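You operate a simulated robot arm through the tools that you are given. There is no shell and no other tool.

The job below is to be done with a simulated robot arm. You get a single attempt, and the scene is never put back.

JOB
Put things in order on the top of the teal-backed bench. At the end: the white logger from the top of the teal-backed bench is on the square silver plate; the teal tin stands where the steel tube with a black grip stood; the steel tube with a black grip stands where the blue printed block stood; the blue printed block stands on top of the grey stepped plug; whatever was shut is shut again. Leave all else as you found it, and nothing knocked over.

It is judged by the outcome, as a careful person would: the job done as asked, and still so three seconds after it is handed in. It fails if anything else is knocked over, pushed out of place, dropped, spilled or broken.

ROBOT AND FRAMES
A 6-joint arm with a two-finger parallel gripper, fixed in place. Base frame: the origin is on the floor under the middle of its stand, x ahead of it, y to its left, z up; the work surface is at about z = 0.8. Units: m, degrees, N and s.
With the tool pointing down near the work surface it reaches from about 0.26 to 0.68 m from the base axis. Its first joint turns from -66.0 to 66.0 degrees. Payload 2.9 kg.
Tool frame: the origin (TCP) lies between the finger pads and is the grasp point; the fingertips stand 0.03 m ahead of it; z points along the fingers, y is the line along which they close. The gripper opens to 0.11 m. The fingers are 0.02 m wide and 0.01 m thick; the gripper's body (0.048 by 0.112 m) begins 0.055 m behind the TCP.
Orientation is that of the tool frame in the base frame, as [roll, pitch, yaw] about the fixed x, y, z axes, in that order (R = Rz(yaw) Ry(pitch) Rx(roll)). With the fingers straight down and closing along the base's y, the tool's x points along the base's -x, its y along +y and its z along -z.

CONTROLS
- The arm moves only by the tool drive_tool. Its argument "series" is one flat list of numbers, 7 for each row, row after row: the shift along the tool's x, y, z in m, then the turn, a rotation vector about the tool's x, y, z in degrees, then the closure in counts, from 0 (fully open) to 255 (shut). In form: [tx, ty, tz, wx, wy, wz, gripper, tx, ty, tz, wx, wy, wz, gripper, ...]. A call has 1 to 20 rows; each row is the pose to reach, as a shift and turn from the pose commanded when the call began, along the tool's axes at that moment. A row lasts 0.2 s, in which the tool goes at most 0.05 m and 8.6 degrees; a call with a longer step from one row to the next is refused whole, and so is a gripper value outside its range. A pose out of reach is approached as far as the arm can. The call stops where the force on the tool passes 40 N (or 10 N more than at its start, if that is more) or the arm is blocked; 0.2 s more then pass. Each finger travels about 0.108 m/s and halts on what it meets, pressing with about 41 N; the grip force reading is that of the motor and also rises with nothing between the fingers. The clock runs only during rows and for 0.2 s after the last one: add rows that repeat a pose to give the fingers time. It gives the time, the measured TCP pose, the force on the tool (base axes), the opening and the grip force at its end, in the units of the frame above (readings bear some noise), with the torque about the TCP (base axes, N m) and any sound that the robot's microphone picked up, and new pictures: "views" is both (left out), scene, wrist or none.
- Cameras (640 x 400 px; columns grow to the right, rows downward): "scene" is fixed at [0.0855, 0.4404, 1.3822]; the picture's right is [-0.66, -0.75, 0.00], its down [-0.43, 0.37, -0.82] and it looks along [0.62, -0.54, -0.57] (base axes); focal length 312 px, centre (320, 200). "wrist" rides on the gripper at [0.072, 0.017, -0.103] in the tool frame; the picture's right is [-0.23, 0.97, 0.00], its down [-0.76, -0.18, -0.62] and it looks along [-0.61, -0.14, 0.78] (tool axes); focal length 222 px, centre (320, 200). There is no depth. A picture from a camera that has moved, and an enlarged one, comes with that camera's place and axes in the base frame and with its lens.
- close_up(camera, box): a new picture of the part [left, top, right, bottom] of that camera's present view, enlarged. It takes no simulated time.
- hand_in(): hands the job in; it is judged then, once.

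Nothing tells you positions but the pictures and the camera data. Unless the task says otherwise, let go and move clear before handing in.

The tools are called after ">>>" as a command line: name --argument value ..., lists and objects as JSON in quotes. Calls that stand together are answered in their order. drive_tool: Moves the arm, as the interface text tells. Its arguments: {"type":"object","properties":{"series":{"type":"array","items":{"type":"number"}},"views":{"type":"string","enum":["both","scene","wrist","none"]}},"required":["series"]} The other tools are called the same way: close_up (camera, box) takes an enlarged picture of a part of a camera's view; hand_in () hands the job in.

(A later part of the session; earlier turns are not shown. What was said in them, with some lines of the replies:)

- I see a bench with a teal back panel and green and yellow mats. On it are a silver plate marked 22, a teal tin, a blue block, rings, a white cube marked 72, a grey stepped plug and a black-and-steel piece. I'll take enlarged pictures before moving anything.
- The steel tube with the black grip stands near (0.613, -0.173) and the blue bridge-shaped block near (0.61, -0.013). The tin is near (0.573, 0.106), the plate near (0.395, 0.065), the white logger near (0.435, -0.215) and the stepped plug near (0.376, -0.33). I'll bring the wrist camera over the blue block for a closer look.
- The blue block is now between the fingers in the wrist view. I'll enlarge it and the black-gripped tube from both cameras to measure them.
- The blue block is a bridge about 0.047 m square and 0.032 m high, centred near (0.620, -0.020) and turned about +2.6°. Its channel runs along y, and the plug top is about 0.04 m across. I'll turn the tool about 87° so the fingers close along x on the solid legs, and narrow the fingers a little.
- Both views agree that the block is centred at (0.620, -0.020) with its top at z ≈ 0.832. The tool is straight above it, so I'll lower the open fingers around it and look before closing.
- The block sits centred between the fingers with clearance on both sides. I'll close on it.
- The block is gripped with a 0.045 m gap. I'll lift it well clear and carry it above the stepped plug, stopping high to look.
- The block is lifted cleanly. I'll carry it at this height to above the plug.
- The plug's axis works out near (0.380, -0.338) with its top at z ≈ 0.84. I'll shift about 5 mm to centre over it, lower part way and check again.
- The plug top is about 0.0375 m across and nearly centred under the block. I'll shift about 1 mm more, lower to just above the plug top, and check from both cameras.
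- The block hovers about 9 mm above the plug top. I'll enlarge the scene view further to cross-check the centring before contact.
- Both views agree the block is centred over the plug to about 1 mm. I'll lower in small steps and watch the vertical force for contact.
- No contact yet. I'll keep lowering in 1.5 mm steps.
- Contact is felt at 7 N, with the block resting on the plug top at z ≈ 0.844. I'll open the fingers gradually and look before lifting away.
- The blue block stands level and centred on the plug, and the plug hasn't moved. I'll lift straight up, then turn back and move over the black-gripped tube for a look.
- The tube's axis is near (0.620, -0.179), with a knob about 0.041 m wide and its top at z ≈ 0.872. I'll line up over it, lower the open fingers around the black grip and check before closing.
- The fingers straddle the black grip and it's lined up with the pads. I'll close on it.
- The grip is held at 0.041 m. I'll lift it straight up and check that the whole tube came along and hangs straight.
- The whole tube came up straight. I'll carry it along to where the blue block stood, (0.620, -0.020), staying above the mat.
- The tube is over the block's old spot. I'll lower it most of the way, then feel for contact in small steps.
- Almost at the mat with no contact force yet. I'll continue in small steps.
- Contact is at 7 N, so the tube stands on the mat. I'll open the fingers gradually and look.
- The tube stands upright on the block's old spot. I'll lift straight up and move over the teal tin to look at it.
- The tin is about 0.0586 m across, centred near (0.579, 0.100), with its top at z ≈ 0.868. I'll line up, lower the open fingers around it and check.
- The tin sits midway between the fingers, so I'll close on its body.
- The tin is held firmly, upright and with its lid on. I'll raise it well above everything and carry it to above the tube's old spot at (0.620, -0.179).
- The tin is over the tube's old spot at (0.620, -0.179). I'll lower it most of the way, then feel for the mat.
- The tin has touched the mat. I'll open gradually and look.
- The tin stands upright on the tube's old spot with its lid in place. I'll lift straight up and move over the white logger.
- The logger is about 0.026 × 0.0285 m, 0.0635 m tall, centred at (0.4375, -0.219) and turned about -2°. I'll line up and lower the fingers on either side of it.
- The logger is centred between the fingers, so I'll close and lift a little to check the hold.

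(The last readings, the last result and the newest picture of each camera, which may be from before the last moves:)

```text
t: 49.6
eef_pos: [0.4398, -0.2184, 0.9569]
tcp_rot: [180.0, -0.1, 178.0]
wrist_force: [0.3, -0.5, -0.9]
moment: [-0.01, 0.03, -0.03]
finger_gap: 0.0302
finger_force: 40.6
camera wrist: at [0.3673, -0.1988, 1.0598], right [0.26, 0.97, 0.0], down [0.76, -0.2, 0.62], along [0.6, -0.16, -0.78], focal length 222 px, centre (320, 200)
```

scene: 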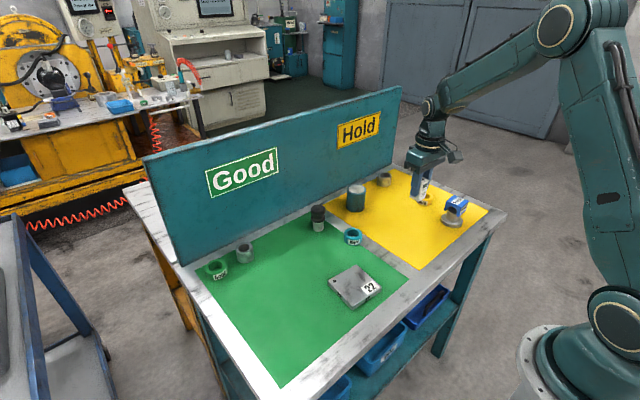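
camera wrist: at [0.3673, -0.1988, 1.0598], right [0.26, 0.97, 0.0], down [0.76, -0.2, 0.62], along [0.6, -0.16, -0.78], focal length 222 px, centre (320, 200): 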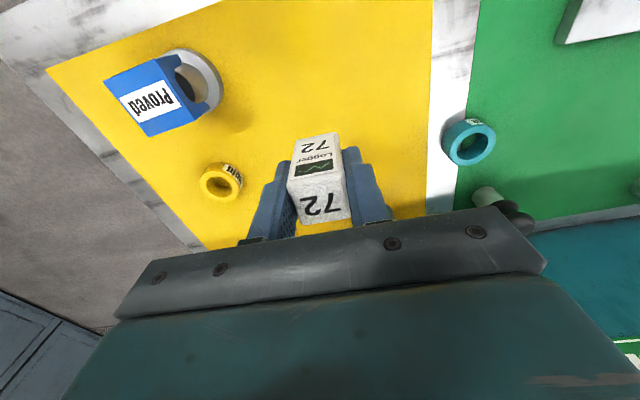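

The logger is held securely. I'll carry it above the square silver plate, near (0.397, 0.062), and look down at it.

>>> drive_tool --series '[0.0034, 0.0174, 0, 0, 0, 0, 210, 0.0101, 0.0523, 0, 0, 0, 0, 210, 0.0168, 0.0871, 0, 0, 0, 0, 210, 0.0235, 0.122, 0, 0, 0, 0, 210, 0.0303, 0.1568, 0, 0, 0, 0, 210, 0.037, 0.1917, 0, 0, 0, 0, 210, 0.0437, 0.2265, 0, 0, 0, 0, 210, 0.0504, 0.2614, 0, 0, 0, 0, 210, 0.0538, 0.2788, 0, 0, 0, 0, 210, 0.0538, 0.2788, 0, 0, 0, 0, 210]' --views "both"

>>> close_up --camera "wrist" --box '[220, 40, 420, 200]'

>>> close_up --camera "scene" --box '[310, 230, 400, 320]'

```text
t: 51.8
eef_pos: [0.3953, 0.0616, 0.956]
tcp_rot: [180.0, 0.0, 178.0]
wrist_force: [0.2, -0.4, -1.0]
moment: [0.02, -0.01, -0.04]
finger_gap: 0.0304
finger_force: 41.1
camera wrist: at [0.3223, 0.0807, 1.0588], right [0.26, 0.97, 0.0], down [0.75, -0.2, 0.62], along [0.6, -0.16, -0.78], focal length 222 px, centre (320, 200)
```

scene: 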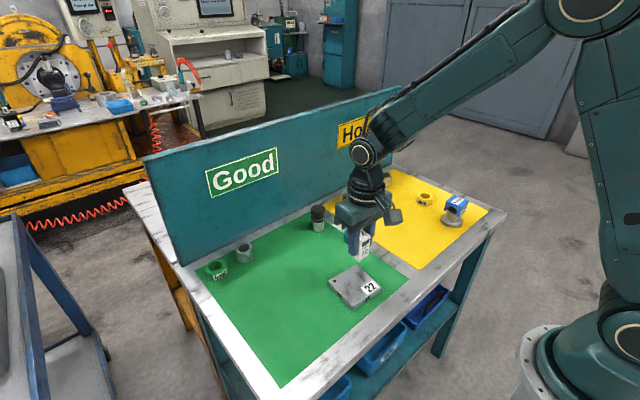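
wrist: 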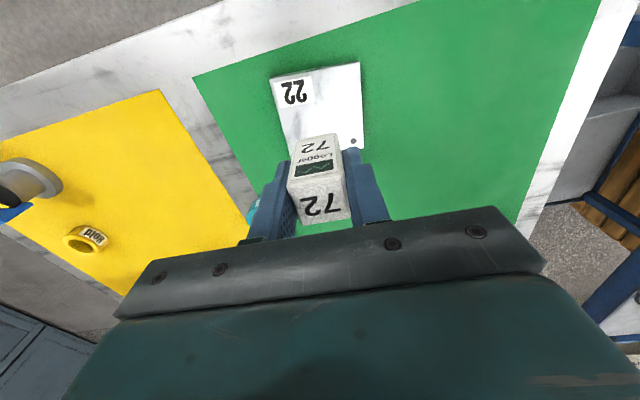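

```text
2.50 times, centred on (320, 120) of wrist
camera zoom: at [0.3223, 0.0807, 1.0588], right [0.26, 0.97, 0.0], down [0.75, -0.2, 0.62], along [0.6, -0.16, -0.78], focal length 555 px, centre (320, 400)
```

zoom: 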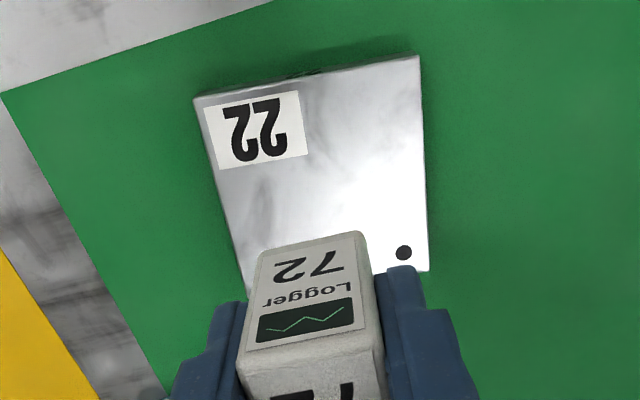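

```text
4.44 times, centred on (355, 275) of scene
camera zoom: at [0.0855, 0.4404, 1.3822], right [-0.66, -0.75, 0.0], down [-0.43, 0.37, -0.82], along [0.62, -0.54, -0.57], focal length 1389 px, centre (164, -133)
```

zoom: 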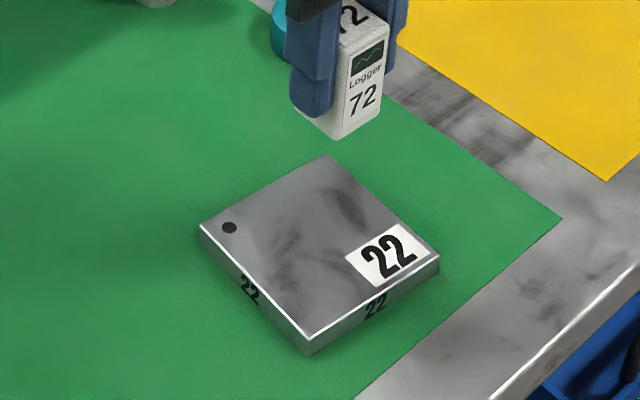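

The plate is about 0.088 m square, centred at (0.399, 0.061), with its top at z ≈ 0.8135. I'll centre over it, lower most of the way and look.

>>> drive_tool --series '[-0.005, -0.0008, 0.02, 0, 0, 0, 210, -0.005, -0.0008, 0.055, 0, 0, 0, 210, -0.005, -0.0008, 0.08, 0, 0, 0, 210, -0.005, -0.0008, 0.09, 0, 0, 0, 210, -0.005, -0.0008, 0.09, 0, 0, 0, 210]' --views "both"

>>> close_up --camera "scene" --box '[310, 220, 410, 320]'

>>> close_up --camera "wrist" --box '[220, 60, 420, 220]'

```text
t: 53.0
eef_pos: [0.3997, 0.0594, 0.8669]
tcp_rot: [-180.0, 0.0, 178.0]
wrist_force: [0.7, -0.7, -0.7]
moment: [-0.01, 0.01, 0.01]
finger_gap: 0.0302
finger_force: 41.3
camera wrist: at [0.3275, 0.0797, 0.9697], right [0.26, 0.97, 0.0], down [0.76, -0.2, 0.62], along [0.6, -0.16, -0.78], focal length 222 px, centre (320, 200)
```

scene: 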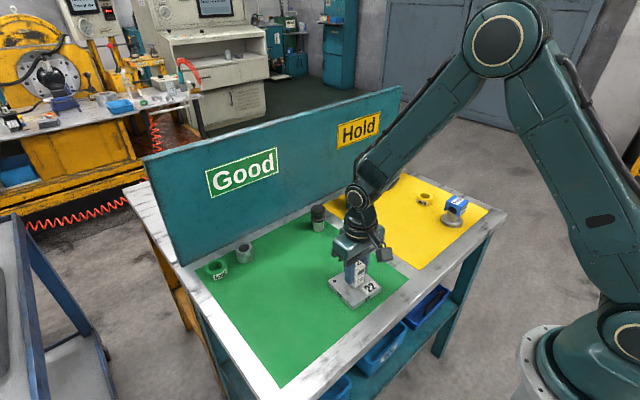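
wrist: 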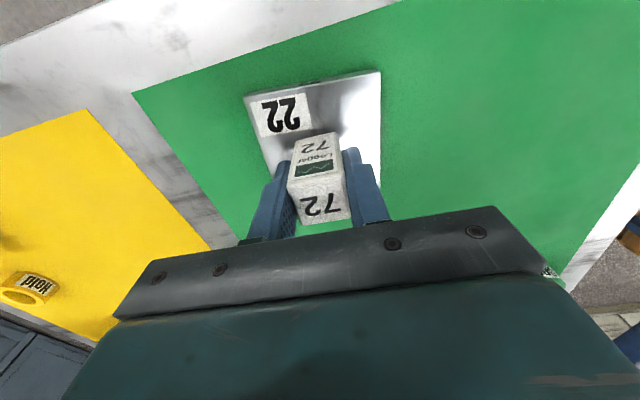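

```text
4.00 times, centred on (360, 270) of scene
camera zoom: at [0.0855, 0.4404, 1.3822], right [-0.66, -0.75, 0.0], down [-0.43, 0.37, -0.82], along [0.62, -0.54, -0.57], focal length 1250 px, centre (160, -80)
```

zoom: 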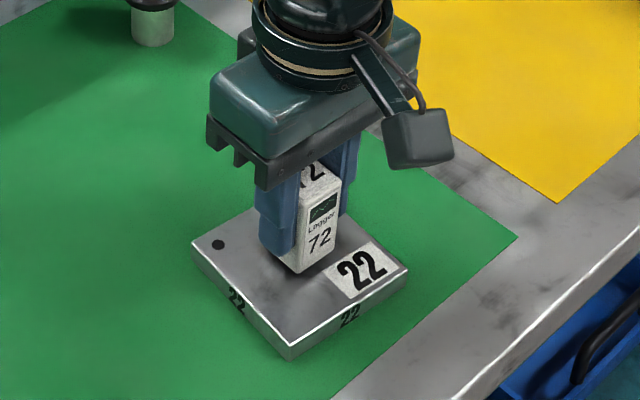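

```text
2.50 times, centred on (320, 140) of wrist
camera zoom: at [0.3275, 0.0797, 0.9697], right [0.26, 0.97, 0.0], down [0.76, -0.2, 0.62], along [0.6, -0.16, -0.78], focal length 555 px, centre (320, 350)
```

zoom: 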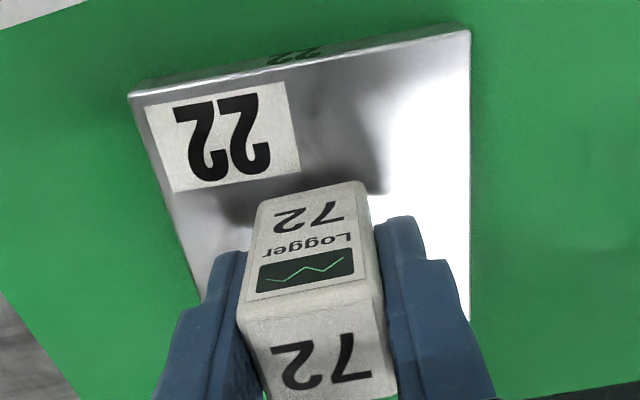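

The logger is centred just above the plate. I'll lower in small steps until contact.

>>> drive_tool --series '[0, 0, 0.002, 0, 0, 0, 210, 0, 0, 0.004, 0, 0, 0, 210, 0, 0, 0.004, 0, 0, 0, 210]' --views "none"

>>> drive_tool --series '[0, 0, 0.001, 0, 0, 0, 210, 0, 0, 0.0015, 0, 0, 0, 210, 0, 0, 0.0015, 0, 0, 0, 210]' --views "none"

```text
t: 53.8
eef_pos: [0.3992, 0.0595, 0.8627]
tcp_rot: [179.9, -0.1, 178.0]
wrist_force: [0.3, 0.2, -0.6]
moment: [-0.01, 0.0, 0.0]
finger_gap: 0.0303
finger_force: 41.0
```

```text
t: 54.6
eef_pos: [0.4, 0.06, 0.8614]
tcp_rot: [-179.9, 0.0, 178.0]
wrist_force: [0.0, -0.9, 0.7]
moment: [-0.02, 0.04, 0.0]
finger_gap: 0.0302
finger_force: 40.8
```

>>> drive_tool --series '[0, 0, 0.001, 0, 0, 0, 210, 0, 0, 0.001, 0, 0, 0, 210]' --views "none"

```text
t: 55.2
eef_pos: [0.3998, 0.0588, 0.8613]
tcp_rot: [179.9, 0.1, 178.0]
wrist_force: [-3.6, -1.2, 22.1]
moment: [-0.08, 0.18, 0.02]
finger_gap: 0.0304
finger_force: 40.7
```

Firm contact with the plate at 22 N. I'll back off half a millimetre to ease the press, then open gradually.

>>> drive_tool --series '[0, 0, -0.0006, 0, 0, 0, 210, 0, 0, -0.0006, 0, 0, 0, 210]' --views "none"

>>> drive_tool --series '[0, 0, 0, 0, 0, 0, 184, 0, 0, 0, 0, 0, 0, 174, 0, 0, 0, 0, 0, 0, 150, 0, 0, 0, 0, 0, 0, 100, 0, 0, 0, 0, 0, 0, 100]' --views "both"

>>> close_up --camera "scene" --box '[310, 220, 410, 320]'

>>> close_up --camera "wrist" --box '[220, 60, 420, 220]'

```text
t: 55.8
eef_pos: [0.4007, 0.0608, 0.86]
tcp_rot: [-179.9, 0.0, 178.1]
wrist_force: [0.9, -1.1, 16.0]
moment: [-0.02, 0.02, -0.03]
finger_gap: 0.0303
finger_force: 40.7
```

```text
t: 57.0
eef_pos: [0.399, 0.06, 0.8601]
tcp_rot: [180.0, 0.0, 178.0]
wrist_force: [0.0, -0.2, 0.1]
moment: [0.0, 0.0, 0.01]
finger_gap: 0.0668
finger_force: 0.0
camera wrist: at [0.3279, 0.0797, 0.9638], right [0.26, 0.97, 0.0], down [0.75, -0.2, 0.62], along [0.6, -0.16, -0.78], focal length 222 px, centre (320, 200)
```

scene: 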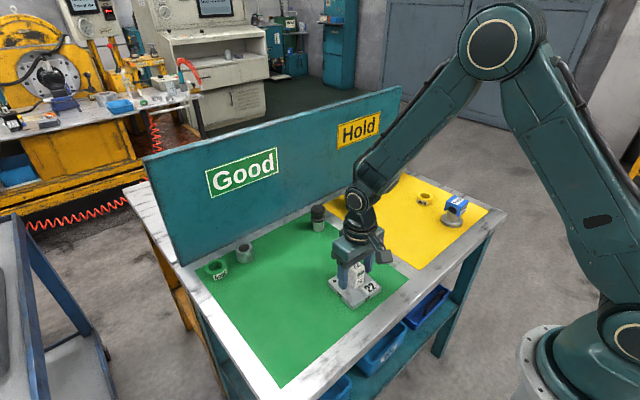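
wrist: 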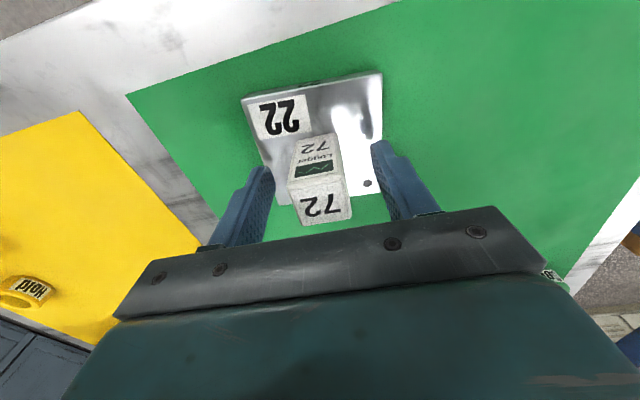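

```text
4.00 times, centred on (360, 270) of scene
camera zoom: at [0.0855, 0.4404, 1.3822], right [-0.66, -0.75, 0.0], down [-0.43, 0.37, -0.82], along [0.62, -0.54, -0.57], focal length 1250 px, centre (160, -80)
```

zoom: 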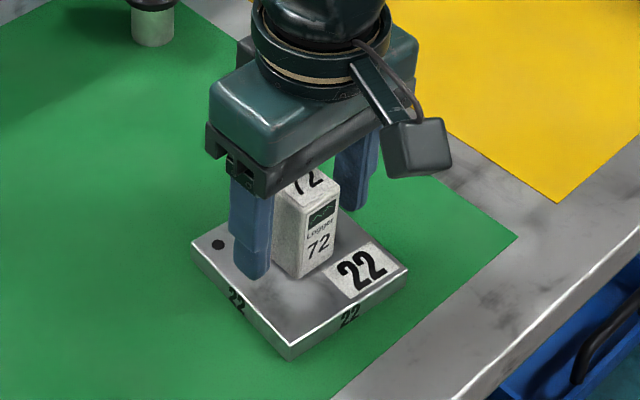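

```text
2.50 times, centred on (320, 140) of wrist
camera zoom: at [0.3279, 0.0797, 0.9638], right [0.26, 0.97, 0.0], down [0.75, -0.2, 0.62], along [0.6, -0.16, -0.78], focal length 555 px, centre (320, 350)
```

zoom: 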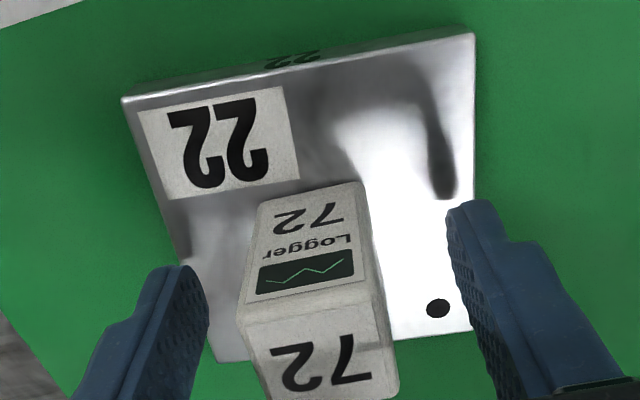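

The logger stands upright in the middle of the plate. I'll lift straight up and away, then inspect the whole bench.

>>> drive_tool --series '[0, 0, -0.02, 0, 0, 0, 100, 0, 0, -0.06, 0, 0, 0, 100, 0, 0, -0.105, 0, 0, 0, 60, 0, 0, -0.15, 0, 0, 0, 20, 0, 0, -0.195, 0, 0, 0, 0, 0, 0, -0.235, 0, 0, 0, 0, -0.03, -0.03, -0.235, 0, 0, 0, 0, -0.06, -0.06, -0.235, 0, 0, 0, 0, -0.085, -0.1, -0.235, 0, 0, 0, 0, -0.095, -0.145, -0.235, 0, 0, -2, 0, -0.095, -0.165, -0.235, 0, 0, -2, 0, -0.095, -0.165, -0.235, 0, 0, -2, 0]' --views "both"

>>> close_up --camera "scene" --box '[320, 160, 480, 260]'

>>> close_up --camera "scene" --box '[200, 200, 400, 325]'

>>> close_up --camera "wrist" --box '[80, 0, 340, 200]'

```text
t: 59.6
eef_pos: [0.4889, -0.1088, 1.0964]
tcp_rot: [-179.9, 0.0, 179.9]
wrist_force: [0.3, -1.0, 0.6]
moment: [0.0, 0.02, -0.02]
finger_gap: 0.11
finger_force: 0.0
camera wrist: at [0.4165, -0.0918, 1.1987], right [0.23, 0.97, 0.0], down [0.76, -0.18, 0.62], along [0.61, -0.14, -0.78], focal length 222 px, centre (320, 200)
```

scene: 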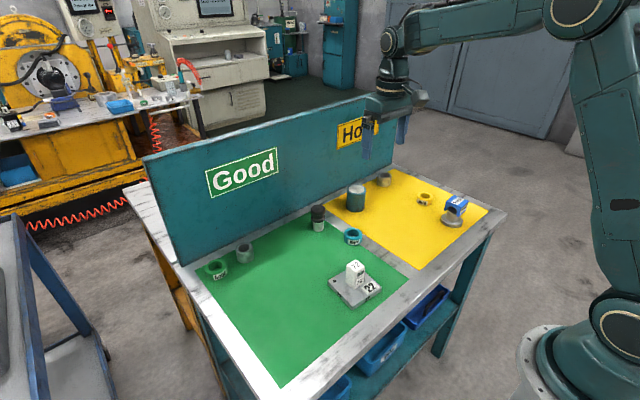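
wrist: 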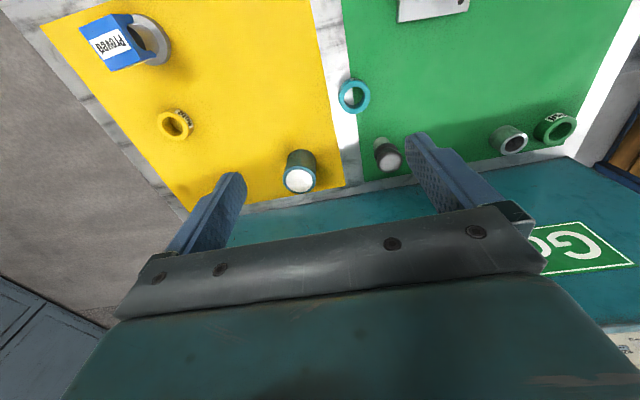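

```text
4.00 times, centred on (400, 210) of scene
camera zoom: at [0.0855, 0.4404, 1.3822], right [-0.66, -0.75, 0.0], down [-0.43, 0.37, -0.82], along [0.62, -0.54, -0.57], focal length 1250 px, centre (0, 160)
```

zoom: 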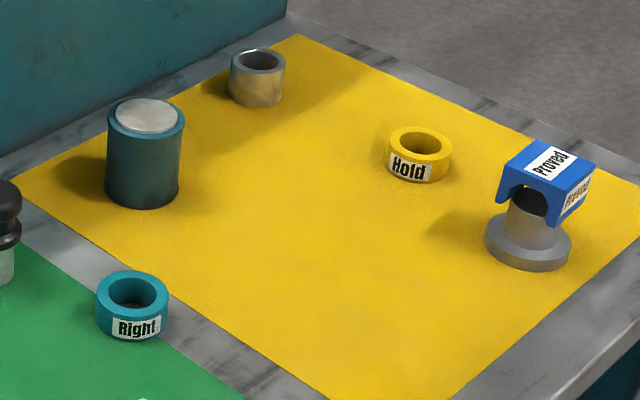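

```text
3.20 times, centred on (300, 262) of scene
camera zoom: at [0.0855, 0.4404, 1.3822], right [-0.66, -0.75, 0.0], down [-0.43, 0.37, -0.82], along [0.62, -0.54, -0.57], focal length 1000 px, centre (384, 0)
```

zoom: 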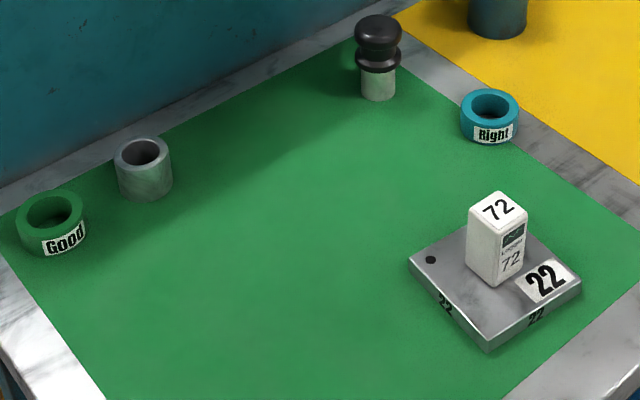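

```text
2.00 times, centred on (210, 100) of wrist
camera zoom: at [0.4165, -0.0918, 1.1987], right [0.23, 0.97, 0.0], down [0.76, -0.18, 0.62], along [0.61, -0.14, -0.78], focal length 444 px, centre (540, 400)
```

zoom: 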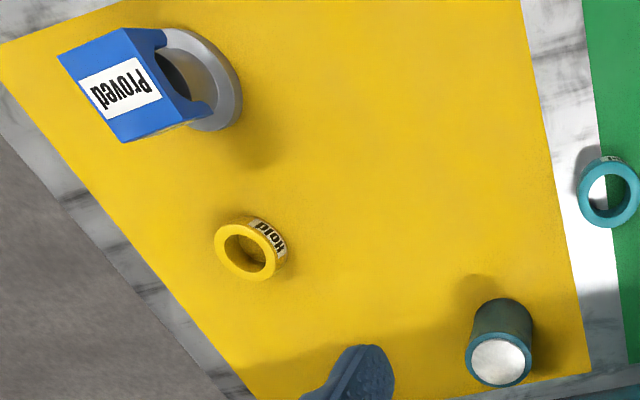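

All four items are in place:
- The logger stands on the silver plate.
- The tin is on the tube's old spot with its lid on.
- The black-gripped tube is on the block's old spot.
- The blue block sits level on the stepped plug.

The rings, the plain steel tubes and the plate haven't moved, nothing was opened, and the arm is clear, so I'm handing in.

>>> hand_in

```text
The job is handed in.
```

The job is handed in. In the last pictures before hand-in, everything was where you asked:

- **White logger:** it stands upright near the middle of the square silver plate.
- **Teal tin:** it stands where the steel tube with the black grip was, to within about 3 mm, with its lid still on.
- **Steel tube with the black grip:** it stands upright where the blue printed block was.
- **Blue printed block:** it sits level and centred on top of the grey stepped plug. Each leg rests on only about 4 mm of the plug's edge, so it has little margin if knocked. It stayed put through the rest of the job.

I didn't open anything, so nothing needed shutting again. The rings, plain steel tubes, plug and plate look unmoved, and nothing was knocked over. The fingers were open and the arm was raised clear of the bench before I handed in.
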